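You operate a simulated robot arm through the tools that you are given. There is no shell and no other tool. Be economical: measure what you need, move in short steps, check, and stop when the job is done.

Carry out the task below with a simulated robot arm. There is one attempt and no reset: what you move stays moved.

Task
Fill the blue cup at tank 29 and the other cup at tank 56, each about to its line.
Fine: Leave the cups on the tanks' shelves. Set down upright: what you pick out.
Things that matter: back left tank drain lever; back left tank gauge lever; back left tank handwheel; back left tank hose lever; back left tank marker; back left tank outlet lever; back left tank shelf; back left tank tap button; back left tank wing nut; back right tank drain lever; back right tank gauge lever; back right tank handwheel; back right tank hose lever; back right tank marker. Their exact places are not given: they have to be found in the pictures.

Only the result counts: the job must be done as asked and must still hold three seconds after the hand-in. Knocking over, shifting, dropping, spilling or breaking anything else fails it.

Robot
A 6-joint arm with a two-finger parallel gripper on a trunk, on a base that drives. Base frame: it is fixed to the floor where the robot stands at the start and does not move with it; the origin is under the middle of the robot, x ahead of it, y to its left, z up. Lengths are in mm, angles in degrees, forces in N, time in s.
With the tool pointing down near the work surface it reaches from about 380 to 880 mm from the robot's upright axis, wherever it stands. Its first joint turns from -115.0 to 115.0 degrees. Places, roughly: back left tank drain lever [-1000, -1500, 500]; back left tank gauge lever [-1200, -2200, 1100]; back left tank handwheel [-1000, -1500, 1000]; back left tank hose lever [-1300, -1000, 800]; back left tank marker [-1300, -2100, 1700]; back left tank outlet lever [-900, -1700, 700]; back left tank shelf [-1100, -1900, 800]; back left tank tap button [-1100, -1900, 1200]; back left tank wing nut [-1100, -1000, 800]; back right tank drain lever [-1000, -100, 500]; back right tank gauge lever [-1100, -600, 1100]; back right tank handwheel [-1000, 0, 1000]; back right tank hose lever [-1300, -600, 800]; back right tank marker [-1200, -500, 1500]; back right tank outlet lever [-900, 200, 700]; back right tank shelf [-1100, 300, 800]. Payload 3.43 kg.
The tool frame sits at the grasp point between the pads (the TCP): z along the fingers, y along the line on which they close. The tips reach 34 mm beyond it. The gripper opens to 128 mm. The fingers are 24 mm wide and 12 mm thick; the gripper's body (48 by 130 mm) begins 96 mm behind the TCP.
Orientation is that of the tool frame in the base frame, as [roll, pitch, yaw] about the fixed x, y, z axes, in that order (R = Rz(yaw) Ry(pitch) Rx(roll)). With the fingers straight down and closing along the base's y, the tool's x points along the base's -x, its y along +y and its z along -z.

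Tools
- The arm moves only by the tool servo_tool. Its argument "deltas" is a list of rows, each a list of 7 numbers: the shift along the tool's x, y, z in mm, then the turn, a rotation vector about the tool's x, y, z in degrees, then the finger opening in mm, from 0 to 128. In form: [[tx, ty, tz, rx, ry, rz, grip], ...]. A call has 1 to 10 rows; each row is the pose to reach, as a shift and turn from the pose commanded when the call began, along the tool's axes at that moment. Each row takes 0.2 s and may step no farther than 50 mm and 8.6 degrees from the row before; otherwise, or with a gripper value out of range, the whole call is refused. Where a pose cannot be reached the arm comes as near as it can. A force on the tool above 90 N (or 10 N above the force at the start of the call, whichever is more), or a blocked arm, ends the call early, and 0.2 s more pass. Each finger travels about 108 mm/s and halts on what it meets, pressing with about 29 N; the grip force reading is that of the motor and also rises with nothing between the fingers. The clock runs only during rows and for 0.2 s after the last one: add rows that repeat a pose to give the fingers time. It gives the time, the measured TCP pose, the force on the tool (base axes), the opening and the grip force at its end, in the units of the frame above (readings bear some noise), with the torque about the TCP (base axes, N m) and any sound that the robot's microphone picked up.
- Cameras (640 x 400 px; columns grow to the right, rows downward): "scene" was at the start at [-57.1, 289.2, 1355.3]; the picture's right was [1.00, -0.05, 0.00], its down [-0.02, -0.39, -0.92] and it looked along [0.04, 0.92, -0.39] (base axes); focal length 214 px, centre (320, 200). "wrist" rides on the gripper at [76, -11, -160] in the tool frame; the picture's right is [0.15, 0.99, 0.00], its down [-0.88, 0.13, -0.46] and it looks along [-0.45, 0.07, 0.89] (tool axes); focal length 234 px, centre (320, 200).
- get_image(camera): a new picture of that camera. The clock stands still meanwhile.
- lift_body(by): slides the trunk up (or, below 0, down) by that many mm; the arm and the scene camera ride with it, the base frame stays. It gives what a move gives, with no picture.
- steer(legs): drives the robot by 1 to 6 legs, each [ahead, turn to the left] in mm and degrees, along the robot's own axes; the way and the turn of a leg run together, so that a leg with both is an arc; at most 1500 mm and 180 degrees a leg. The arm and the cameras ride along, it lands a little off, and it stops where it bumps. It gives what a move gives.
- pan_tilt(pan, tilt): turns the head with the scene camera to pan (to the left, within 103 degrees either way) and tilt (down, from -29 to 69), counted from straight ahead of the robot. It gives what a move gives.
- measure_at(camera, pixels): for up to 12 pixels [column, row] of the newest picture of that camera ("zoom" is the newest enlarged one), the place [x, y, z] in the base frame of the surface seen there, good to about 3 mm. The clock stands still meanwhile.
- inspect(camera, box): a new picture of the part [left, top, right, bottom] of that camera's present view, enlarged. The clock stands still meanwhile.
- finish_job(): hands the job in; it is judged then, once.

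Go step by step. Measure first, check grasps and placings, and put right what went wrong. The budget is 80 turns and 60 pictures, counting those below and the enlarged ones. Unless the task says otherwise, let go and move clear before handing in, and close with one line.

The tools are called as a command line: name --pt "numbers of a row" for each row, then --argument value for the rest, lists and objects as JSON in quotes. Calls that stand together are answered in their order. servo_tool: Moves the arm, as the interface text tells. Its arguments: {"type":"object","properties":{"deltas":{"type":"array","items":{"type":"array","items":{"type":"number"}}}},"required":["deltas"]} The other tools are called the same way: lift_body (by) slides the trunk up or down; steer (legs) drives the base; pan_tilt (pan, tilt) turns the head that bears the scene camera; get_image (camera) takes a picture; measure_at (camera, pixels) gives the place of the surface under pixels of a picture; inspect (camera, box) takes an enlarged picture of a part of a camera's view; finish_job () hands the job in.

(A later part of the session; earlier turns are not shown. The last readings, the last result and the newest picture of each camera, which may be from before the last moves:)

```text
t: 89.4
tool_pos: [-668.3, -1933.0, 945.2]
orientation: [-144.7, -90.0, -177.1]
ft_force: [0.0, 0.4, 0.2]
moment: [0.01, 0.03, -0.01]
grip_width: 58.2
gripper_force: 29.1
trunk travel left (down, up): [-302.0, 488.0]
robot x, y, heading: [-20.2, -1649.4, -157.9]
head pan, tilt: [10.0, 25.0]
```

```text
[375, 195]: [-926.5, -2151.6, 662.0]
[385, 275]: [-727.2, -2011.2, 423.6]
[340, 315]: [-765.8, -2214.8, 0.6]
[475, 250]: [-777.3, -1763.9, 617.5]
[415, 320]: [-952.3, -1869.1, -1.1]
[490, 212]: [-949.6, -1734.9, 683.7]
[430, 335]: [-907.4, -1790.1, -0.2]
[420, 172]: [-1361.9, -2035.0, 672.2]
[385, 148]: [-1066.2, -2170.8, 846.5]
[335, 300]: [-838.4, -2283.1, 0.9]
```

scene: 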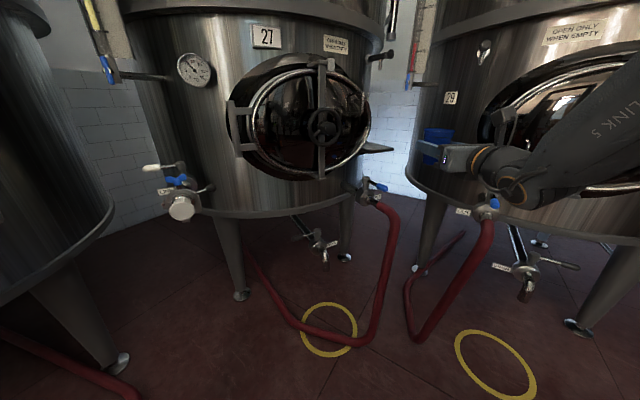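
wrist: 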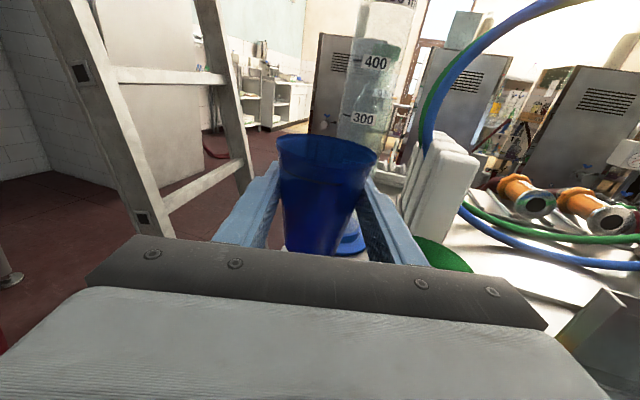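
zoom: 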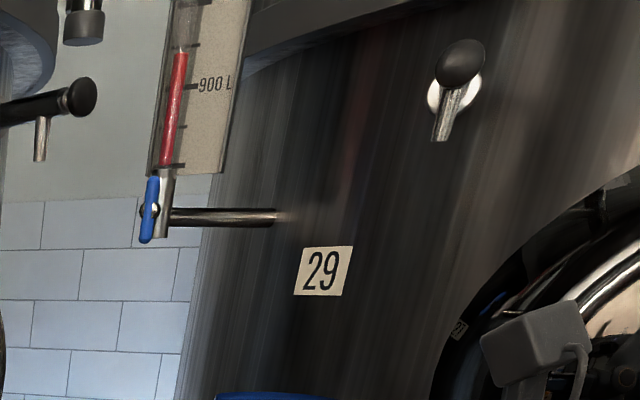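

Spout is at about (-1130,-1884), button face (-1070,-1888,1215), shelf z≈846. I turn right 7° and drive forward 305 mm.

steer --legs '[[0, -7.2], [305, 0]]'

get_image --camera "wrist"

get_image --camera "scene"

```text
t: 92.0
tool_pos: [-990.9, -1927.0, 945.5]
orientation: [-144.5, -89.9, 175.7]
ft_force: [0.5, 0.2, 0.2]
moment: [0.0, 0.03, -0.02]
grip_width: 58.7
gripper_force: 28.8
trunk travel left (down, up): [-302.0, 488.0]
robot x, y, heading: [-314.8, -1731.8, -165.2]
head pan, tilt: [10.0, 25.0]
```

```text
28 pictures are left
```

wrist: 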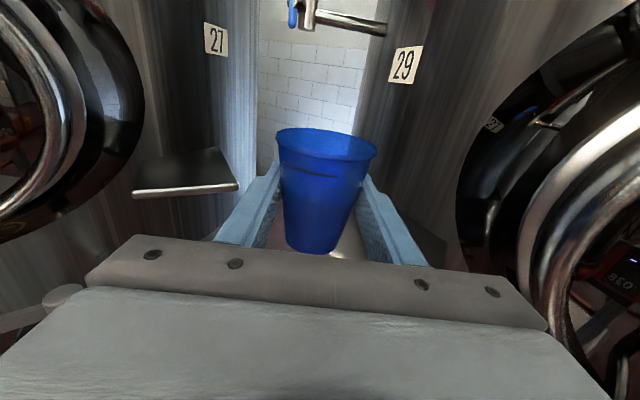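

```text
27 pictures are left
```

scene: 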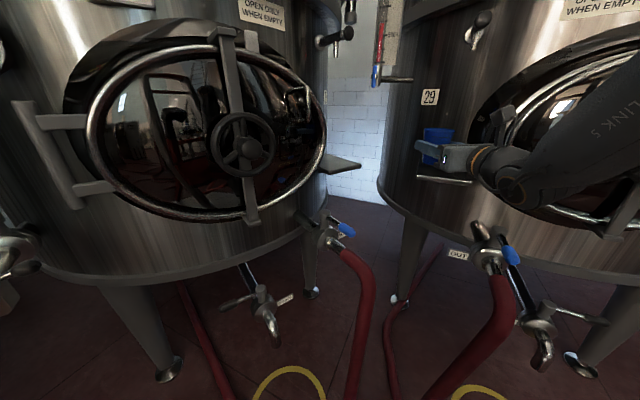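

The black fill line is seen inside the cup at wrist (320,173). 29's shelf edge is at scene (445,180); I measure its extent.

measure_at --camera "scene" --pixels '[[418, 177], [445, 181], [470, 184], [443, 172], [425, 176], [478, 32], [472, 47], [482, 18], [470, 30]]'

measure_at --camera "wrist" --pixels '[[350, 240], [440, 250], [360, 230], [400, 240], [270, 235], [330, 130], [320, 173]]'

```text
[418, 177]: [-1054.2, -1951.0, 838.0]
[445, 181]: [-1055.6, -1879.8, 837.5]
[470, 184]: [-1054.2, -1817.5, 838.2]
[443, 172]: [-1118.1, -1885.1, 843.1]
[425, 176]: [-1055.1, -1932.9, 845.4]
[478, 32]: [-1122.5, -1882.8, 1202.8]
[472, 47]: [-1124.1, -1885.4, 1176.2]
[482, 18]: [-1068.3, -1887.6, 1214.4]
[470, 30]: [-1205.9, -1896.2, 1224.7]
```

```text
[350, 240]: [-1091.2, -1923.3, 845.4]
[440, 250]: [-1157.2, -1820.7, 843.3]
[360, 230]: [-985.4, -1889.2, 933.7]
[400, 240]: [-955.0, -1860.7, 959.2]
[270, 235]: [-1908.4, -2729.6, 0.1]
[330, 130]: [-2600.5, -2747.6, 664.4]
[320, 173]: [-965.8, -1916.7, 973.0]
```

Shelf spans x -1055…-1170, y -1951…-1817, z 844. I check the tank wall near the fingertips' destination.

measure_at --camera "wrist" --pixels '[[385, 130], [400, 170], [420, 190], [430, 215], [440, 230], [405, 65], [375, 110], [450, 200]]'

```text
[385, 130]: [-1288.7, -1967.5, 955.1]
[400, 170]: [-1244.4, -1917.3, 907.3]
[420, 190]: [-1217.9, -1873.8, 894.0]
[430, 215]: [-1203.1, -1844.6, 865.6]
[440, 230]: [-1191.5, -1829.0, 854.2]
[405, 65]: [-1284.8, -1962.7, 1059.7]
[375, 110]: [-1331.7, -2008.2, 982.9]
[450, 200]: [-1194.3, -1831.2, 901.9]
```

The wall there is at x≈-1209, so 30+ mm clearance. I move the cup over the shelf under the spout and lower to z 900.

servo_tool --pt "0 27 24 -2.5 0 0 40" --pt "0 53 47 -5 0 0 40" --pt "0 80 71 -7.5 0 0 40" --pt "0 106 94.5 -9 0 0 40" --pt "-22 106 94.5 -9 0 0 40" --pt "-44 106 94.5 -9 0 0 40" --pt "-44 106 94.5 -9 0 0 40"

inspect --camera "scene" --box '[390, 0, 550, 200]'

```text
t: 93.6
tool_pos: [-1128.6, -1883.8, 900.6]
orientation: [-145.5, -89.8, 167.2]
ft_force: [3.3, -6.9, 2.6]
moment: [0.52, -0.23, -1.24]
grip_width: 58.2
gripper_force: 28.9
trunk travel left (down, up): [-302.0, 488.0]
robot x, y, heading: [-319.7, -1732.8, -165.1]
head pan, tilt: [10.0, 25.0]
```

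```text
2.00 times, centred on (470, 100) of scene
```

zoom: 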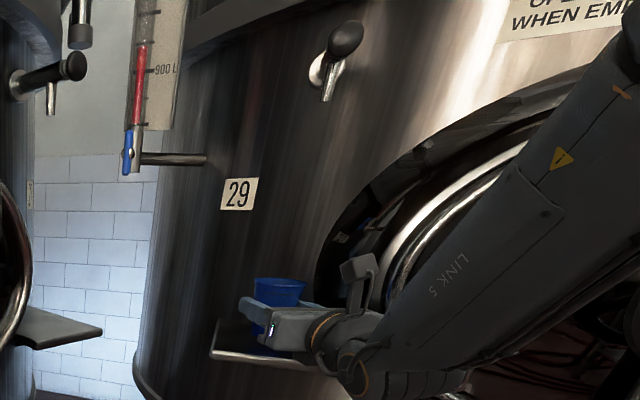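

A 7 N side force with contact located at the wrist camera (≈160 mm behind, 76 up): it touches the manhole clamp. I shift 9 mm toward -y and yaw back 3°, then check.

servo_tool --pt "0 -8.4 3.3 -3 0 0 40" --pt "0 -8.4 3.3 -3 0 0 40"

```text
t: 94.2
tool_pos: [-1127.6, -1895.0, 900.5]
orientation: [-149.6, -89.8, 168.6]
ft_force: [-0.1, 0.4, -0.8]
moment: [0.0, 0.02, -0.01]
grip_width: 58.4
gripper_force: 28.7
trunk travel left (down, up): [-302.0, 488.0]
robot x, y, heading: [-314.8, -1728.3, -165.0]
head pan, tilt: [10.0, 25.0]
```

Clear of contact. I shift back 4 mm in y and lower until the cup meets the shelf (about z 894).

servo_tool --pt "-2 3.5 -1 0 0 0 40" --pt "-4 3.5 -1 0 0 0 40" --pt "-6 3.5 -1 0 0 0 40"

inspect --camera "scene" --box '[420, 120, 500, 190]'

```text
t: 95.0
tool_pos: [-1128.3, -1889.6, 893.5]
orientation: [-160.1, -89.8, 179.2]
ft_force: [-0.1, -0.3, -0.9]
moment: [-0.01, 0.03, -0.02]
grip_width: 58.1
gripper_force: 28.6
trunk travel left (down, up): [-302.0, 488.0]
robot x, y, heading: [-310.5, -1733.0, -165.3]
head pan, tilt: [10.0, 25.0]
```

```text
5.71 times, centred on (460, 155) of scene
```

zoom: 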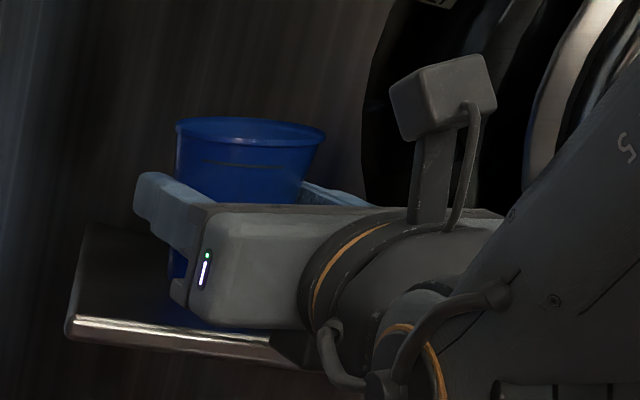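

Cup still just above the shelf (no force). I lower further in 1.5 mm steps, watching the force.

servo_tool --pt "-1.5 0 0 0 0 0 40" --pt "-3 0 0 0 0 0 40"

servo_tool --pt "-1.5 0 0 0 0 0 40" --pt "-3 0 0 0 0 0 40"

```text
t: 95.6
tool_pos: [-1127.4, -1890.9, 890.7]
orientation: [-152.0, -89.8, 171.2]
ft_force: [-0.4, 0.0, -0.4]
moment: [0.01, 0.0, -0.01]
grip_width: 57.9
gripper_force: 29.0
trunk travel left (down, up): [-302.0, 488.0]
robot x, y, heading: [-314.2, -1732.0, -165.1]
head pan, tilt: [10.0, 25.0]
```

```text
t: 96.2
tool_pos: [-1128.3, -1890.8, 889.7]
orientation: [-121.3, -89.9, 140.4]
ft_force: [-1.5, -0.6, 3.0]
moment: [-0.09, 0.0, -0.02]
grip_width: 58.2
gripper_force: 28.9
trunk travel left (down, up): [-302.0, 488.0]
robot x, y, heading: [-317.2, -1730.2, -165.3]
head pan, tilt: [10.0, 25.0]
```

Light contact with the shelf (3 N). I open to 100 and withdraw mostly along +x.

servo_tool --pt "0 0 0 0 0 0 70" --pt "0 0 0 0 0 0 85" --pt "0 0 0 0 0 0 100" --pt "0 0 0 0 0 0 100" --pt "0 -5 -23 0 0 0 100" --pt "0 -10 -46 0 0 0 100" --pt "0 -15 -70 0 0 0 100" --pt "0 -24 -105 0 0 0 100" --pt "0 -33 -140 0 0 0 100"

get_image --camera "wrist"

```text
t: 98.2
tool_pos: [-985.4, -1876.8, 890.6]
orientation: [-157.5, -89.9, 176.6]
ft_force: [0.1, 1.4, -0.3]
moment: [-0.07, 0.01, -0.03]
grip_width: 100.0
gripper_force: 0.1
trunk travel left (down, up): [-302.0, 488.0]
robot x, y, heading: [-313.7, -1732.9, -165.1]
head pan, tilt: [10.0, 25.0]
```

```text
24 pictures are left
```

wrist: 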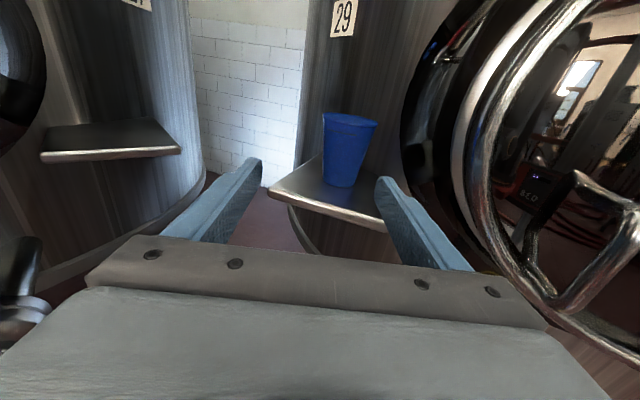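

The blue cup stands on shelf 29. I raise the trunk 324 mm and close the fingers to press the button at z≈1215.

lift_body --by 324

servo_tool --pt "0 0 0 0 0 0 60" --pt "0 0 0 0 0 0 30" --pt "0 0 0 0 0 0 0" --pt "0 0 0 0 0 0 0"

pan_tilt --pan 10 --tilt 30

inspect --camera "scene" --box '[370, 80, 530, 180]'

```text
t: 101.4
tool_pos: [-965.4, -1871.7, 1212.5]
orientation: [-165.5, -89.8, -174.8]
ft_force: [0.8, -1.0, 0.5]
moment: [0.01, 0.02, -0.02]
grip_width: 100.0
gripper_force: 0.1
trunk travel left (down, up): [-626.0, 164.0]
robot x, y, heading: [-317.3, -1730.4, -165.1]
head pan, tilt: [10.0, 25.0]
```

```text
t: 102.4
tool_pos: [-968.0, -1871.0, 1213.8]
orientation: [-165.7, -89.8, -174.6]
ft_force: [0.2, 0.3, -0.5]
moment: [-0.01, 0.0, 0.0]
grip_width: 0.3
gripper_force: 28.7
trunk travel left (down, up): [-626.0, 164.0]
robot x, y, heading: [-313.3, -1730.7, -164.8]
head pan, tilt: [10.0, 25.0]
```

```text
t: 103.1
tool_pos: [-967.4, -1870.9, 1213.7]
orientation: [-165.8, -89.8, -174.8]
ft_force: [-0.5, -0.2, 0.3]
moment: [0.01, -0.02, 0.02]
grip_width: 0.1
gripper_force: 28.8
trunk travel left (down, up): [-626.0, 164.0]
robot x, y, heading: [-315.6, -1728.3, -164.8]
head pan, tilt: [10.0, 30.0]
```

```text
4.00 times, centred on (450, 130) of scene
```

zoom: 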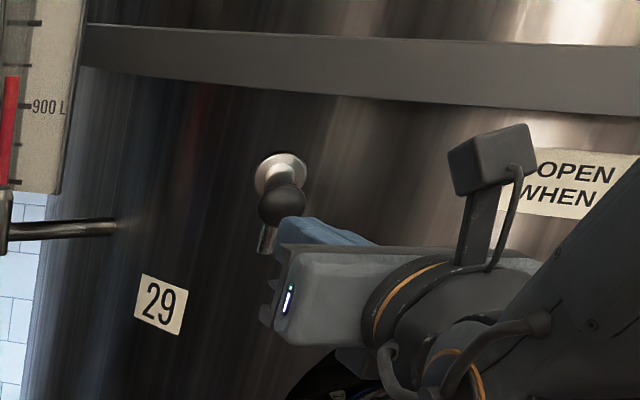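

The fingertips are 65 mm from the button. I approach 52 mm along -x and check the view of the cup below.

servo_tool --pt "0 6 26 0 0 0 0" --pt "0 13 50.5 0 0 0 0"

get_image --camera "scene"

```text
t: 103.7
tool_pos: [-1018.3, -1875.9, 1214.1]
orientation: [-159.7, -89.8, 179.3]
ft_force: [-0.9, -0.4, -0.5]
moment: [0.01, -0.05, 0.0]
grip_width: 0.1
gripper_force: 28.9
trunk travel left (down, up): [-626.0, 164.0]
robot x, y, heading: [-315.8, -1732.1, -165.1]
head pan, tilt: [10.0, 30.0]
```

```text
22 pictures are left
```

scene: 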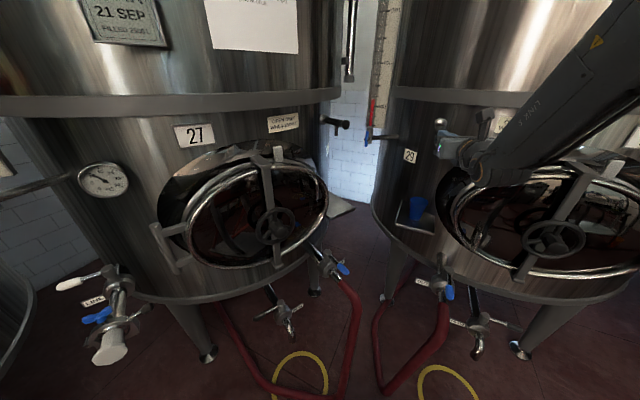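

The cup shows at (417,207). I enlarge tap and cup together and measure the alignment.

inspect --camera "scene" --box '[395, 190, 443, 220]'

measure_at --camera "zoom" --pixels '[[200, 110], [408, 115], [300, 130], [300, 85], [300, 300], [305, 160]]'

```text
13.33 times, centred on (419, 205) of scene
```

zoom: 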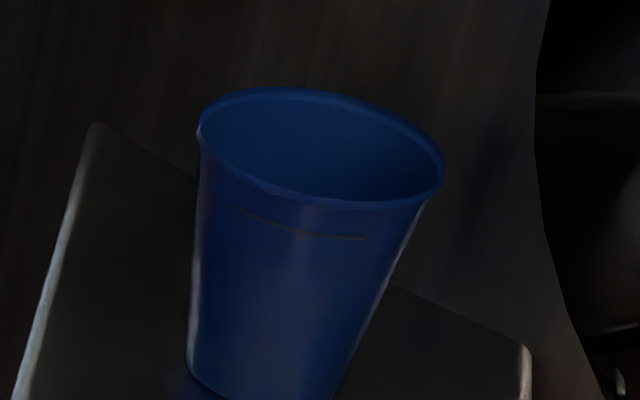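

```text
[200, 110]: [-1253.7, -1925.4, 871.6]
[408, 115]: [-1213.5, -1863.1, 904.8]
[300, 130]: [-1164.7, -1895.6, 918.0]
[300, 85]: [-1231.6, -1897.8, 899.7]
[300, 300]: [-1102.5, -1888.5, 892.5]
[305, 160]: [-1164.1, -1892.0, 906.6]
```

The fill line is visible on the near wall (320,236) in the zoom. I try a short press: 26 mm toward -x and back.

servo_tool --pt "0 4.7 13.2 0 0 0 0" --pt "0 8.7 24.5 0 0 0 0"

inspect --camera "scene" --box '[385, 105, 505, 225]'

```text
t: 104.3
tool_pos: [-1044.1, -1875.8, 1213.7]
orientation: [-175.3, -89.8, -165.0]
ft_force: [10.0, 0.4, 0.5]
moment: [-0.01, 0.15, 0.02]
grip_width: 0.0
gripper_force: 28.8
trunk travel left (down, up): [-626.0, 164.0]
robot x, y, heading: [-316.7, -1732.9, -165.0]
head pan, tilt: [10.0, 30.0]
```

```text
3.33 times, centred on (445, 165) of scene
```

zoom: 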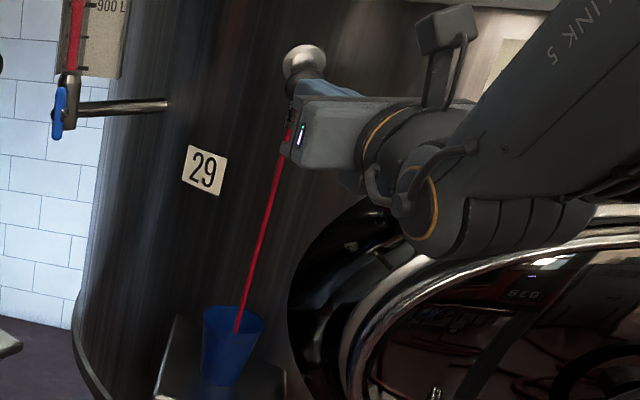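

Red liquid flows into the cup while pressed (10 N). I check the level at this instant.

inspect --camera "scene" --box '[395, 190, 443, 220]'

```text
13.33 times, centred on (419, 205) of scene
```

zoom: 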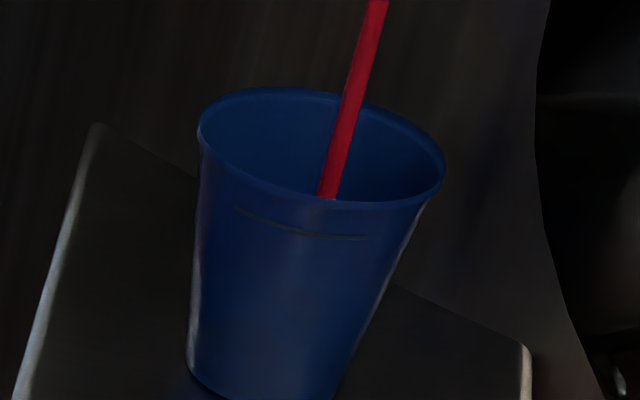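

The stream lands well inside. I hold the press 0.8 s more and look at the level.

servo_tool --pt "0 0 0 0 0 0 0" --pt "0 0 0 0 0 0 0" --pt "0 0 0 0 0 0 0"

inspect --camera "scene" --box '[395, 190, 443, 220]'

```text
t: 105.1
tool_pos: [-1043.6, -1875.8, 1214.8]
orientation: [-169.0, -89.9, -171.4]
ft_force: [13.3, -1.0, 0.6]
moment: [0.01, 0.12, 0.03]
grip_width: 0.0
gripper_force: 28.9
trunk travel left (down, up): [-626.0, 164.0]
robot x, y, heading: [-313.7, -1731.4, -165.1]
head pan, tilt: [10.0, 30.0]
```

```text
13.33 times, centred on (419, 205) of scene
```

zoom: 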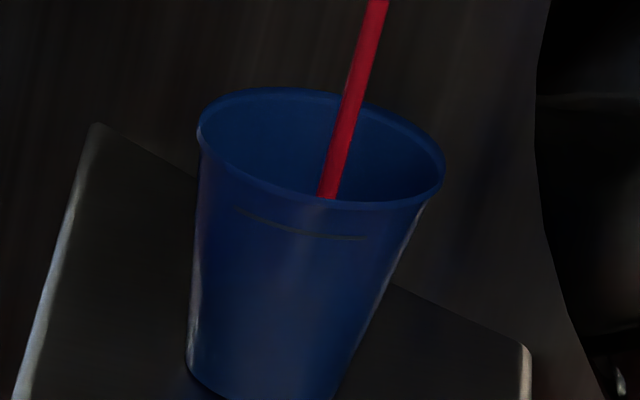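

Liquid is not yet above the lowest visible depth. I hold another 1.2 s.

servo_tool --pt "0 0 0 0 0 0 0" --pt "0 0 0 0 0 0 0" --pt "0 0 0 0 0 0 0" --pt "0 0 0 0 0 0 0" --pt "0 0 0 0 0 0 0"

inspect --camera "scene" --box '[395, 190, 443, 220]'

```text
t: 106.3
tool_pos: [-1043.3, -1874.9, 1213.0]
orientation: [-168.2, -89.8, -172.1]
ft_force: [13.6, -1.4, -1.3]
moment: [0.01, 0.13, 0.05]
grip_width: 0.2
gripper_force: 29.0
trunk travel left (down, up): [-626.0, 164.0]
robot x, y, heading: [-314.3, -1733.4, -165.4]
head pan, tilt: [10.0, 30.0]
```

```text
13.33 times, centred on (419, 205) of scene
```

zoom: 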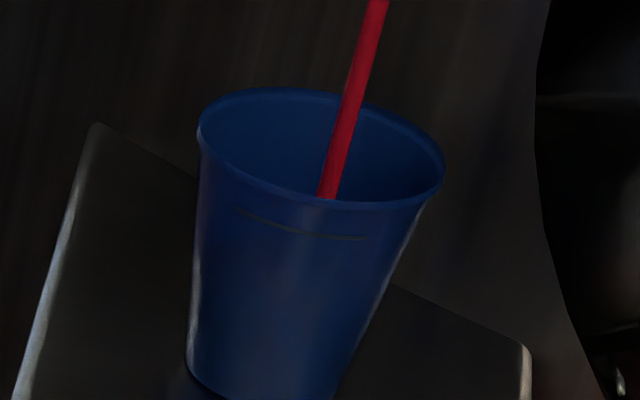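

Still below view after ~2.4 s; I hold 2 s more.

servo_tool --pt "0 0 0 0 0 0 0" --pt "0 0 0 0 0 0 0" --pt "0 0 0 0 0 0 0" --pt "0 0 0 0 0 0 0" --pt "0 0 0 0 0 0 0" --pt "0 0 0 0 0 0 0" --pt "0 0 0 0 0 0 0" --pt "0 0 0 0 0 0 0"

inspect --camera "scene" --box '[395, 190, 443, 220]'

```text
t: 108.1
tool_pos: [-1044.3, -1876.7, 1213.4]
orientation: [-166.7, -89.7, -173.7]
ft_force: [13.6, -0.3, -0.3]
moment: [-0.01, 0.14, 0.0]
grip_width: 0.0
gripper_force: 28.7
trunk travel left (down, up): [-626.0, 164.0]
robot x, y, heading: [-314.3, -1730.1, -165.0]
head pan, tilt: [10.0, 30.0]
```

```text
13.33 times, centred on (419, 205) of scene
```

zoom: 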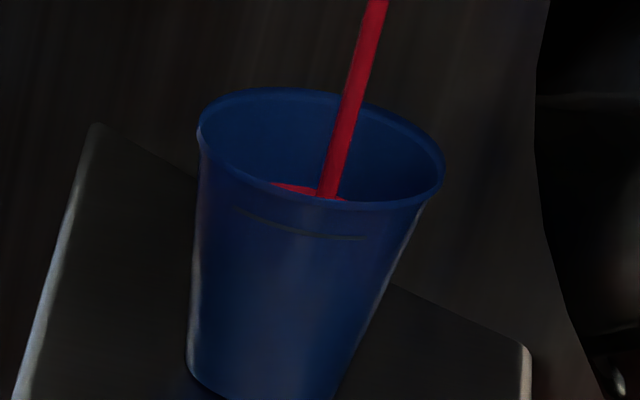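

Liquid appears at row 185 (about 29 mm below the rim; the line is ≈11 mm below). Estimated 1.7 s more; I hold 1.2 s and check.

servo_tool --pt "0 0 0 0 0 0 0" --pt "0 0 0 0 0 0 0" --pt "0 0 0 0 0 0 0" --pt "0 0 0 0 0 0 0" --pt "0 0 0 0 0 0 0"

inspect --camera "scene" --box '[395, 190, 443, 220]'

```text
t: 109.3
tool_pos: [-1043.7, -1875.2, 1213.8]
orientation: [-166.5, -89.9, -173.9]
ft_force: [13.2, 0.2, -0.8]
moment: [-0.02, 0.17, 0.01]
grip_width: 0.1
gripper_force: 29.3
trunk travel left (down, up): [-626.0, 164.0]
robot x, y, heading: [-314.6, -1731.0, -165.1]
head pan, tilt: [10.0, 30.0]
```

```text
13.33 times, centred on (419, 205) of scene
```

zoom: 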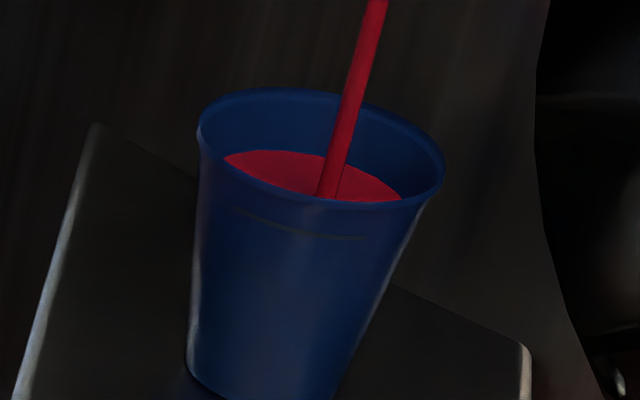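

Far edge now at row 151 (~18 mm below rim; rising ~8.7 mm/s). I hold 0.4 s more, then withdraw.

servo_tool --pt "0 0 0 0 0 0 0" --pt "0 0 0 0 0 0 0" --pt "0 -12 -34 0 0 0 0" --pt "0 -16 -45 0 0 0 0"

inspect --camera "scene" --box '[395, 190, 443, 220]'

```text
t: 110.3
tool_pos: [-996.7, -1873.3, 1214.5]
orientation: [-170.0, -89.9, -170.6]
ft_force: [0.3, 0.1, 0.5]
moment: [0.03, 0.02, 0.0]
grip_width: 0.0
gripper_force: 29.2
trunk travel left (down, up): [-626.0, 164.0]
robot x, y, heading: [-316.4, -1735.2, -165.0]
head pan, tilt: [10.0, 30.0]
```

```text
13.33 times, centred on (419, 205) of scene
```

zoom: 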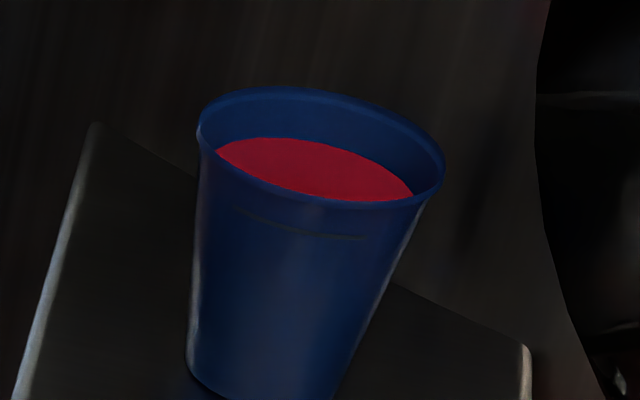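

Level's far edge is at row 138 now. I measure liquid, rim and line heights.

measure_at --camera "zoom" --pixels '[[280, 170], [320, 180], [360, 185], [250, 155], [320, 236], [290, 230], [350, 239], [310, 203], [300, 195], [345, 207], [270, 388], [320, 215]]'

```text
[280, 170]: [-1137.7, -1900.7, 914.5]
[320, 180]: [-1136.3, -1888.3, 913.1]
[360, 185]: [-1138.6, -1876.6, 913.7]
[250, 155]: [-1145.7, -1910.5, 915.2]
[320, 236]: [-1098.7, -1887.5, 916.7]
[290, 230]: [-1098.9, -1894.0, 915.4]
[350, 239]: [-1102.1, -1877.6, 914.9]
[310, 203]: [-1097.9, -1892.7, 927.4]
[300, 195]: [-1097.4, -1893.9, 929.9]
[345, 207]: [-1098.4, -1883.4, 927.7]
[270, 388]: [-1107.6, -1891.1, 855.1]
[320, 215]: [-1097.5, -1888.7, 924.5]
```

Liquid z≈914, line z≈915.7: filled to the line. Now I go back the same way to the table for the green cup.

steer --legs '[[-300, 0], [0, -63.8], [450, 0], [0, -40], [1200, 0], [0, -91]]'

lift_body --by -324

```text
t: 128.8
tool_pos: [357.5, -153.8, 1213.5]
orientation: [-165.8, -89.8, -9.9]
ft_force: [0.2, 0.4, -0.2]
moment: [0.03, 0.01, -0.01]
grip_width: 0.2
gripper_force: 28.7
trunk travel left (down, up): [-626.0, 164.0]
robot x, y, heading: [-341.4, -110.5, -0.3]
head pan, tilt: [10.0, 30.0]
```

```text
t: 132.0
tool_pos: [357.0, -153.7, 890.5]
orientation: [-163.7, -89.8, -12.1]
ft_force: [-0.5, 0.0, 0.0]
moment: [0.02, 0.02, -0.03]
grip_width: 0.0
gripper_force: 29.4
trunk travel left (down, up): [-302.0, 488.0]
robot x, y, heading: [-339.3, -109.9, -0.5]
head pan, tilt: [10.0, 30.0]
```

The arm sits right in front of the green cup. I open to 76, lower to z 872 and view it.

servo_tool --pt "0 0 0 0 0 0 40" --pt "-10 0 0 0 0 0 76" --pt "-18 0.8 10 0 0 0 76" --pt "-18 0.8 10 0 0 0 76"

get_image --camera "wrist"

measure_at --camera "wrist" --pixels '[[300, 140], [320, 150], [340, 140], [320, 180], [310, 210], [330, 210]]'

```text
t: 133.0
tool_pos: [368.7, -152.7, 871.7]
orientation: [-162.1, -89.9, -13.6]
ft_force: [-0.1, -0.2, -0.7]
moment: [0.02, -0.04, 0.01]
grip_width: 75.9
gripper_force: 0.1
trunk travel left (down, up): [-302.0, 488.0]
robot x, y, heading: [-336.4, -108.7, -0.2]
head pan, tilt: [10.0, 30.0]
```

```text
13 pictures are left
```

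wrist: 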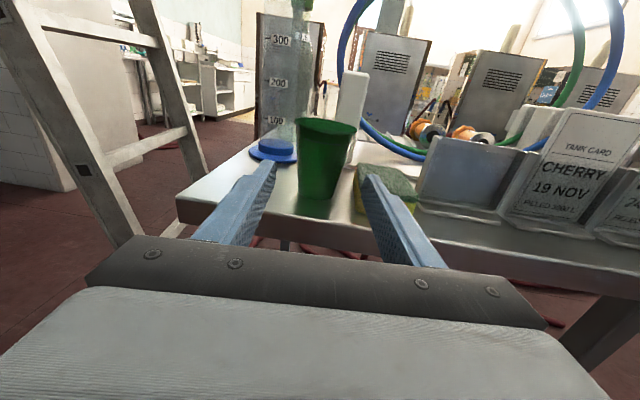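

```text
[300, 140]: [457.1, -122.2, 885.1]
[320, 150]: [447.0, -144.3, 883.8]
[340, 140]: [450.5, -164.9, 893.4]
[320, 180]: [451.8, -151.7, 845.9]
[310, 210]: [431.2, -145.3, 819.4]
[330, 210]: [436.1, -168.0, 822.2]
```

The cup is centred (col 322). I advance 109 mm, close, and lift.

servo_tool --pt "1 0 30 0 0 0 74" --pt "1 0 60 0 0 0 74" --pt "1 0.5 85 0 0 0 74" --pt "1 0.5 109 0 0 0 74" --pt "1 0.5 109 0 0 0 60" --pt "1 0.5 109 0 0 0 40" --pt "1 0.5 109 0 0 0 40" --pt "1 0.5 109 0 0 0 40"

servo_tool --pt "20 0 0 0 0 0 40" --pt "45 0 0 0 0 0 40" --pt "70 0 0 0 0 0 40" --pt "70 0 -40 0 0 0 40" --pt "70 0 -80 0 0 0 40" --pt "70 0 -120 0 0 0 40" --pt "70 0 -120 0 0 0 40"

get_image --camera "wrist"

```text
t: 134.8
tool_pos: [477.3, -150.6, 871.9]
orientation: [-169.8, -89.6, -5.3]
ft_force: [-0.6, 0.4, -0.3]
moment: [0.03, -0.02, 0.0]
grip_width: 61.0
gripper_force: 28.9
out of reach, approached as far as the arm can: row 4, 5, 6, 7, 8
trunk travel left (down, up): [-302.0, 488.0]
robot x, y, heading: [-338.7, -114.3, -0.5]
head pan, tilt: [10.0, 30.0]
```

```text
t: 136.4
tool_pos: [357.1, -161.5, 943.4]
orientation: [-164.8, -89.7, -10.8]
ft_force: [0.2, -0.4, -0.4]
moment: [0.01, -0.01, 0.0]
grip_width: 60.6
gripper_force: 29.3
trunk travel left (down, up): [-302.0, 488.0]
robot x, y, heading: [-339.1, -112.3, -0.4]
head pan, tilt: [10.0, 30.0]
```

```text
12 pictures are left
```

wrist: 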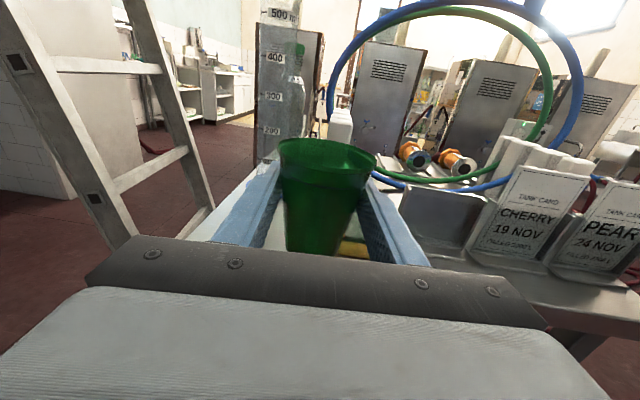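

Green cup held (60.6 mm; bottom ≈52 below the TCP). I drive to tank 56: turn left 92°, forward 310, then left 88°.

steer --legs '[[0, 92], [310, 0], [0, 83]]'

pan_tilt --pan -10 --tilt 20

get_image --camera "scene"

```text
t: 144.2
tool_pos: [-710.5, 790.2, 942.1]
orientation: [-111.9, -88.6, 60.7]
ft_force: [13.6, 1.8, 0.4]
moment: [-0.05, 0.21, -0.16]
grip_width: 59.3
gripper_force: 28.9
trunk travel left (down, up): [-302.0, 488.0]
robot x, y, heading: [-348.5, 193.3, 126.3]
head pan, tilt: [10.0, 30.0]
stopped in leg 3: the force on the tool passed its limit at 137 N (the readings are from after the stop); the commanded pose is now the measured one
```

```text
t: 145.0
tool_pos: [-711.6, 789.8, 940.5]
orientation: [-114.0, -88.7, 63.1]
ft_force: [17.0, 4.2, 0.6]
moment: [-0.02, 0.23, -0.22]
grip_width: 59.0
gripper_force: 29.2
trunk travel left (down, up): [-302.0, 488.0]
robot x, y, heading: [-347.8, 197.3, 126.0]
head pan, tilt: [-10.0, 20.0]
```

```text
11 pictures are left
```

scene: 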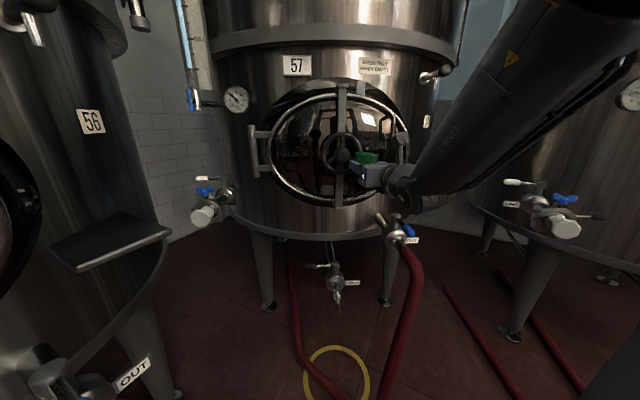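

The gripper bumped tank 57's handwheel while turning. I turn back right 12° to free it and measure the surroundings.

steer --legs '[[0, -10]]'

get_image --camera "scene"

measure_at --camera "scene" --pixels '[[335, 150], [340, 85], [395, 110], [300, 105], [330, 205], [370, 155], [140, 230], [60, 260], [215, 200], [400, 225], [360, 165]]'

```text
t: 146.1
tool_pos: [-602.0, 843.3, 940.2]
orientation: [-114.9, -88.8, 53.9]
ft_force: [0.4, -0.3, -0.5]
moment: [0.0, 0.02, 0.01]
grip_width: 60.5
gripper_force: 28.5
trunk travel left (down, up): [-302.0, 488.0]
robot x, y, heading: [-344.6, 196.4, 116.2]
head pan, tilt: [-10.0, 20.0]
```

```text
10 pictures are left
```

scene: 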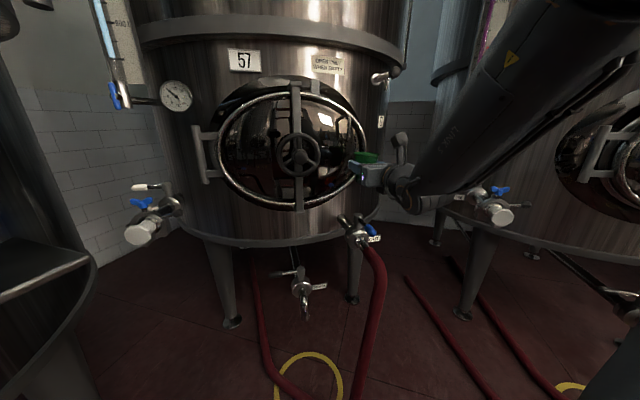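

```text
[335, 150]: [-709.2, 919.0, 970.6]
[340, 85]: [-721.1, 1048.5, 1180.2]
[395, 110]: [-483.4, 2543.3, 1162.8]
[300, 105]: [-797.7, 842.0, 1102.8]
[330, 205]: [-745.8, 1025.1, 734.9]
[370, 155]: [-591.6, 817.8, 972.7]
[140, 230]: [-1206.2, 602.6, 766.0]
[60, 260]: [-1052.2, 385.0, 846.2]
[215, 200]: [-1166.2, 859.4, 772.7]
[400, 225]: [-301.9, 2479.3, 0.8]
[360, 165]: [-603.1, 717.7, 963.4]
```

Free now (0 N). Tank 57's door sticks out to (-798,842,1103), so I raise the trunk 400 mm to swing the cup above it, then turn and back off slightly.

lift_body --by 400

steer --legs '[[-60, 0], [0, 57], [-70, 0]]'

get_image --camera "scene"

```text
t: 149.9
tool_pos: [-603.1, 843.8, 1340.7]
orientation: [-115.7, -88.7, 54.8]
ft_force: [0.5, 0.6, -0.4]
moment: [0.0, -0.05, 0.0]
grip_width: 59.9
gripper_force: 29.1
trunk travel left (down, up): [-702.0, 88.0]
robot x, y, heading: [-350.0, 193.1, 116.1]
head pan, tilt: [-10.0, 20.0]
```

```text
t: 154.1
tool_pos: [-932.2, 271.9, 1341.6]
orientation: [-115.3, -88.7, 111.2]
ft_force: [-0.6, -0.7, 0.0]
moment: [0.0, 0.01, -0.02]
grip_width: 59.4
gripper_force: 28.9
trunk travel left (down, up): [-702.0, 88.0]
robot x, y, heading: [-251.0, 131.4, 172.9]
head pan, tilt: [-10.0, 20.0]
```

```text
9 pictures are left
```

scene: 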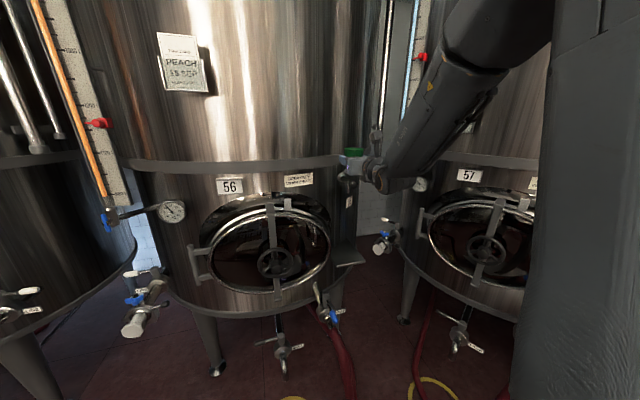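

Robot at (-251,131), heading 173. I lower 390 mm and look at tank 56's tap and shelf.

lift_body --by -390

pan_tilt --pan 0 --tilt 15

get_image --camera "scene"

```text
t: 157.8
tool_pos: [-932.9, 273.6, 950.5]
orientation: [-114.8, -88.7, 110.6]
ft_force: [0.1, 0.1, -0.6]
moment: [-0.01, 0.01, -0.02]
grip_width: 59.0
gripper_force: 29.1
trunk travel left (down, up): [-312.0, 478.0]
robot x, y, heading: [-248.6, 139.3, 173.1]
head pan, tilt: [-10.0, 20.0]
```

```text
t: 158.5
tool_pos: [-933.1, 272.5, 950.2]
orientation: [-115.0, -88.7, 110.8]
ft_force: [-0.7, -0.2, -0.2]
moment: [0.01, -0.01, 0.0]
grip_width: 59.0
gripper_force: 29.1
trunk travel left (down, up): [-312.0, 478.0]
robot x, y, heading: [-250.6, 128.5, 173.0]
head pan, tilt: [0.0, 15.0]
```

```text
8 pictures are left
```

scene: 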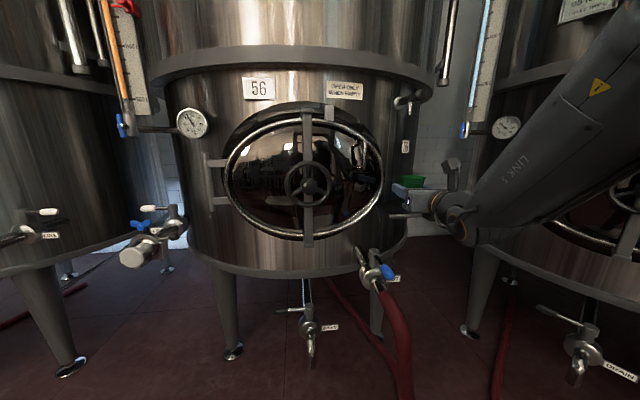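

Tap at (403,102), shelf at (405,215). I measure them and tank wall points.

measure_at --camera "scene" --pixels '[[398, 103], [399, 101], [408, 108], [409, 112], [392, 216], [400, 216], [408, 215], [418, 214], [405, 147], [415, 182], [414, 97], [370, 200]]'

measure_at --camera "scene" --pixels '[[396, 102], [402, 103], [410, 109], [390, 214], [388, 216], [396, 214], [404, 213], [412, 213], [422, 214], [426, 214], [400, 165], [415, 100]]'

```text
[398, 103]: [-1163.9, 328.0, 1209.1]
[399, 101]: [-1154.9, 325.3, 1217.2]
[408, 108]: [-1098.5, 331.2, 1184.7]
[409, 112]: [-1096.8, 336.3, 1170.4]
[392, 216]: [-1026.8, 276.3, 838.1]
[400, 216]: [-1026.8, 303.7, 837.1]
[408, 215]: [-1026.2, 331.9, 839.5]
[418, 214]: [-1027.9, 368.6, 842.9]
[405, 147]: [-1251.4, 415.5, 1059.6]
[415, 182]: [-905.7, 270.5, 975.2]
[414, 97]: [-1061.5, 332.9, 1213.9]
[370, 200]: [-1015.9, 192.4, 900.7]
```

```text
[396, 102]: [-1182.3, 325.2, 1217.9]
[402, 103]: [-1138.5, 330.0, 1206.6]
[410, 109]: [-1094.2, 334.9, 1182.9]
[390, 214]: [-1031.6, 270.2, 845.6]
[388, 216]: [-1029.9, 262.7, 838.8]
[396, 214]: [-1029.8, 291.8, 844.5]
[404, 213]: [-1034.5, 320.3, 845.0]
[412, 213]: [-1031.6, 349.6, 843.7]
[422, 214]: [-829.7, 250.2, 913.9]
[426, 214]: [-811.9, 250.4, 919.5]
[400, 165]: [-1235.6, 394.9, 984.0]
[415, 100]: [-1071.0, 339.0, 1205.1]
```

Spout 56 centre ≈(-1103,334), shelf y 263…397, front x -1028, z 844; button centre ≈(-1042,334,1214). I drive forward 60 mm, then move the cup under the spout.

steer --legs '[[60, 0]]'

```text
t: 159.5
tool_pos: [-993.3, 281.0, 951.1]
orientation: [-115.1, -88.8, 110.9]
ft_force: [-1.3, 0.2, -0.2]
moment: [0.03, 0.04, -0.02]
grip_width: 58.9
gripper_force: 29.4
trunk travel left (down, up): [-312.0, 478.0]
robot x, y, heading: [-308.2, 139.4, 172.9]
head pan, tilt: [0.0, 15.0]
```

servo_tool --pt "0 15 38 0 0 -0.4 40" --pt "0 30 76 0 0 -0.8 40" --pt "0 45 113.5 0 0 -1.2 40" --pt "-25 45 113.5 0 0 -1.2 40" --pt "-45 45 113.5 0 0 -1.2 40" --pt "-45 45 113.5 0 0 -1.2 40"

get_image --camera "wrist"

```text
t: 160.9
tool_pos: [-1102.5, 333.3, 905.1]
orientation: [177.2, -89.6, 178.6]
ft_force: [0.3, -0.1, -0.2]
moment: [0.02, -0.01, 0.01]
grip_width: 58.9
gripper_force: 29.3
trunk travel left (down, up): [-312.0, 478.0]
robot x, y, heading: [-309.7, 137.3, 172.8]
head pan, tilt: [0.0, 15.0]
```

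```text
7 pictures are left
```

wrist: 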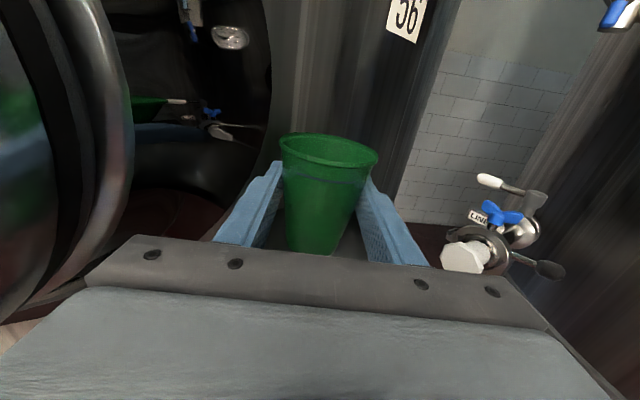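

The cup is upright and level in the grip. I lower toward contact.

servo_tool --pt "-5 0 0 0 0 0 40" --pt "-9 0 0 0 0 0 40" --pt "-11 0 0 0 0 0 40"

servo_tool --pt "-1.5 0 0 0 0 0 40" --pt "-3 0 0 0 0 0 40"

```text
t: 161.7
tool_pos: [-1101.6, 333.8, 894.6]
orientation: [173.1, -89.5, -177.5]
ft_force: [-1.0, 0.6, 3.6]
moment: [0.1, 0.03, 0.03]
grip_width: 59.1
gripper_force: 29.0
trunk travel left (down, up): [-312.0, 478.0]
robot x, y, heading: [-307.0, 137.4, 173.0]
head pan, tilt: [0.0, 15.0]
```

```text
t: 162.3
tool_pos: [-1102.1, 333.4, 892.2]
orientation: [165.2, -89.7, -169.4]
ft_force: [1.0, -1.4, 16.3]
moment: [0.06, 0.18, 0.02]
grip_width: 59.2
gripper_force: 28.9
trunk travel left (down, up): [-312.0, 478.0]
robot x, y, heading: [-306.9, 138.3, 172.6]
head pan, tilt: [0.0, 15.0]
```

Firmly on the shelf (16 N). I ease up 2.5 mm, open and withdraw straight back.

servo_tool --pt "2.5 0 0 0 0 0 40" --pt "2.5 0 0 0 0 0 60" --pt "2.5 0 0 0 0 0 80" --pt "2.5 0 0 0 0 0 96" --pt "2.5 0 0 0 0 0 96" --pt "2.5 1 -30 0 0 0 96" --pt "2.5 3 -65 0 0 0 96" --pt "2.5 5 -100 0 0 0 96" --pt "2.5 7 -135 0 0 0 96"

lift_body --by 320

servo_tool --pt "0 0 0 0 0 0 60" --pt "0 0 0 0 0 0 30" --pt "0 0 0 0 0 0 0" --pt "0 0 0 0 0 0 0"

pan_tilt --pan 0 --tilt 30

get_image --camera "scene"

```text
t: 164.3
tool_pos: [-965.1, 330.9, 893.1]
orientation: [177.2, -89.4, 178.6]
ft_force: [-0.2, -0.7, -0.5]
moment: [0.01, -0.02, -0.02]
grip_width: 95.8
gripper_force: 0.0
trunk travel left (down, up): [-312.0, 478.0]
robot x, y, heading: [-312.5, 141.2, 172.9]
head pan, tilt: [0.0, 15.0]
```

```text
t: 167.5
tool_pos: [-967.6, 330.5, 1212.7]
orientation: [176.9, -89.4, 178.7]
ft_force: [0.6, 0.4, 0.5]
moment: [0.01, 0.01, 0.02]
grip_width: 95.9
gripper_force: 0.1
trunk travel left (down, up): [-632.0, 158.0]
robot x, y, heading: [-312.6, 137.7, 172.8]
head pan, tilt: [0.0, 15.0]
```

```text
t: 168.5
tool_pos: [-966.4, 330.4, 1213.2]
orientation: [176.8, -89.5, 178.9]
ft_force: [-0.3, 0.0, -0.5]
moment: [0.01, 0.02, 0.0]
grip_width: 0.0
gripper_force: 29.2
trunk travel left (down, up): [-632.0, 158.0]
robot x, y, heading: [-308.6, 139.8, 172.8]
head pan, tilt: [0.0, 15.0]
```

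```text
t: 169.2
tool_pos: [-966.2, 329.3, 1213.6]
orientation: [176.8, -89.6, 179.0]
ft_force: [0.2, -0.1, 1.5]
moment: [-0.02, -0.02, 0.0]
grip_width: 0.0
gripper_force: 29.1
trunk travel left (down, up): [-632.0, 158.0]
robot x, y, heading: [-306.6, 141.3, 172.8]
head pan, tilt: [0.0, 30.0]
```

```text
6 pictures are left
```

scene: 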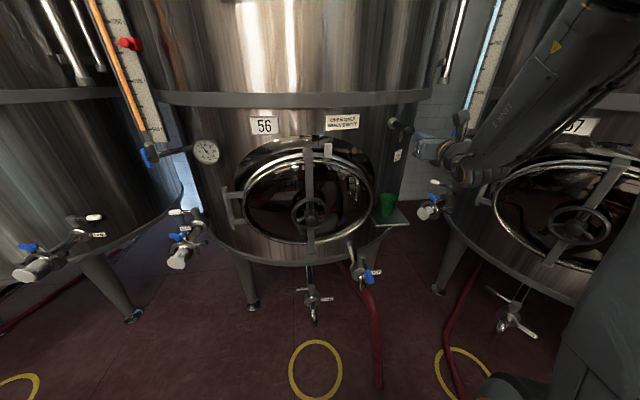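

The green cup stands on shelf 56 at (386,204); button at about (406,128). I measure both before pressing.

measure_at --camera "scene" --pixels '[[406, 128], [408, 129], [410, 126], [403, 126], [400, 136], [398, 134], [386, 196], [386, 205], [386, 214], [394, 196], [379, 196], [386, 192]]'

```text
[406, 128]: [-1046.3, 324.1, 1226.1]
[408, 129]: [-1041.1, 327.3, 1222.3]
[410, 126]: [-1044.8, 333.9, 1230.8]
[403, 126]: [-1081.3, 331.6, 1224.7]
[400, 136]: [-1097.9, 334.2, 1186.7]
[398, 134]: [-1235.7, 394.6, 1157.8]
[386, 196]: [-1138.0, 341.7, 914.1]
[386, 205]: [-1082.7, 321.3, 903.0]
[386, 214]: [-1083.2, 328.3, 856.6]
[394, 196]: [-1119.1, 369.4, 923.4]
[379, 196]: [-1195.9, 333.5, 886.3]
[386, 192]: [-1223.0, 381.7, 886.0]
```

I press: 49 mm toward -x at z 1216, then check force and stream.

servo_tool --pt "2 -1.7 24 0 0 0 0" --pt "2 -2.6 37 0 0 0 0" --pt "2 -3.6 49 0 0 0 0"

inspect --camera "scene" --box '[366, 130, 430, 220]'

```text
t: 170.0
tool_pos: [-1014.7, 330.5, 1214.8]
orientation: [177.2, -89.4, 178.6]
ft_force: [9.5, -2.6, -1.7]
moment: [0.02, 0.03, 0.18]
grip_width: 0.0
gripper_force: 29.3
trunk travel left (down, up): [-632.0, 158.0]
robot x, y, heading: [-306.7, 136.7, 173.1]
head pan, tilt: [0.0, 30.0]
```

```text
4.44 times, centred on (398, 175) of scene
```

zoom: 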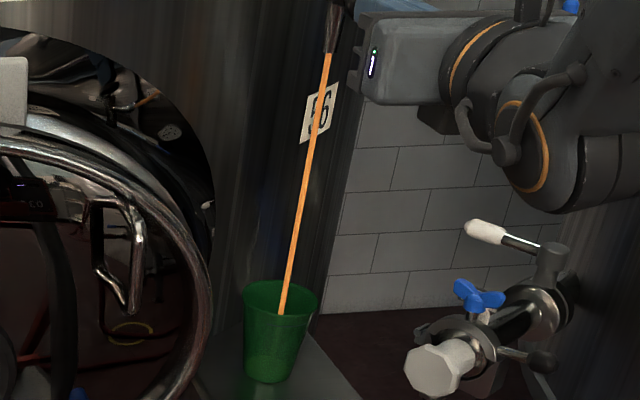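

Orange liquid flows into the cup. By the first cup's timing I need about 5.5 s more; I hold 4.4 s and check.

servo_tool --pt "0 0 0 0 0 0 0" --pt "0 0 0 0 0 0 0" --pt "0 0 0 0 0 0 0" --pt "0 0 0 0 0 0 0" --pt "0 0 0 0 0 0 0" --pt "0 0 0 0 0 0 0" --pt "0 0 0 0 0 0 0" --pt "0 0 0 0 0 0 0" --pt "0 0 0 0 0 0 0" --pt "0 0 0 0 0 0 0"

servo_tool --pt "0 0 0 0 0 0 0" --pt "0 0 0 0 0 0 0" --pt "0 0 0 0 0 0 0" --pt "0 0 0 0 0 0 0" --pt "0 0 0 0 0 0 0" --pt "0 0 0 0 0 0 0" --pt "0 0 0 0 0 0 0" --pt "0 0 0 0 0 0 0" --pt "0 0 0 0 0 0 0"

inspect --camera "scene" --box '[364, 189, 412, 219]'

```text
t: 172.2
tool_pos: [-1014.8, 330.2, 1215.1]
orientation: [176.5, -89.5, 179.2]
ft_force: [9.8, -3.9, -7.4]
moment: [0.1, -0.12, 0.24]
grip_width: 0.0
gripper_force: 29.1
trunk travel left (down, up): [-632.0, 158.0]
robot x, y, heading: [-305.1, 138.3, 173.0]
head pan, tilt: [0.0, 30.0]
```

```text
t: 174.2
tool_pos: [-1014.4, 331.5, 1216.1]
orientation: [176.6, -89.5, 179.0]
ft_force: [9.6, -2.6, -2.4]
moment: [0.03, 0.02, 0.1]
grip_width: 0.4
gripper_force: 28.9
trunk travel left (down, up): [-632.0, 158.0]
robot x, y, heading: [-310.0, 136.9, 172.9]
head pan, tilt: [0.0, 30.0]
```

```text
13.33 times, centred on (388, 204) of scene
```

zoom: 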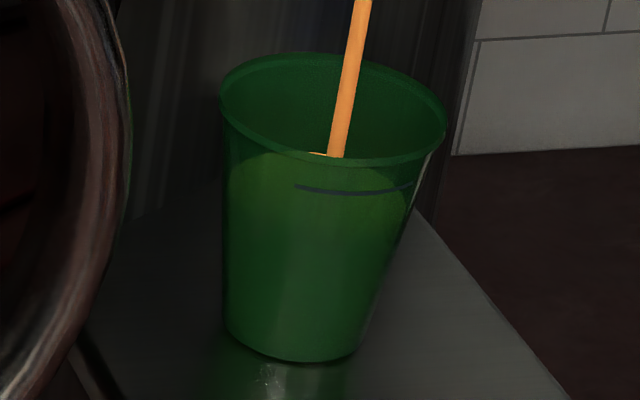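

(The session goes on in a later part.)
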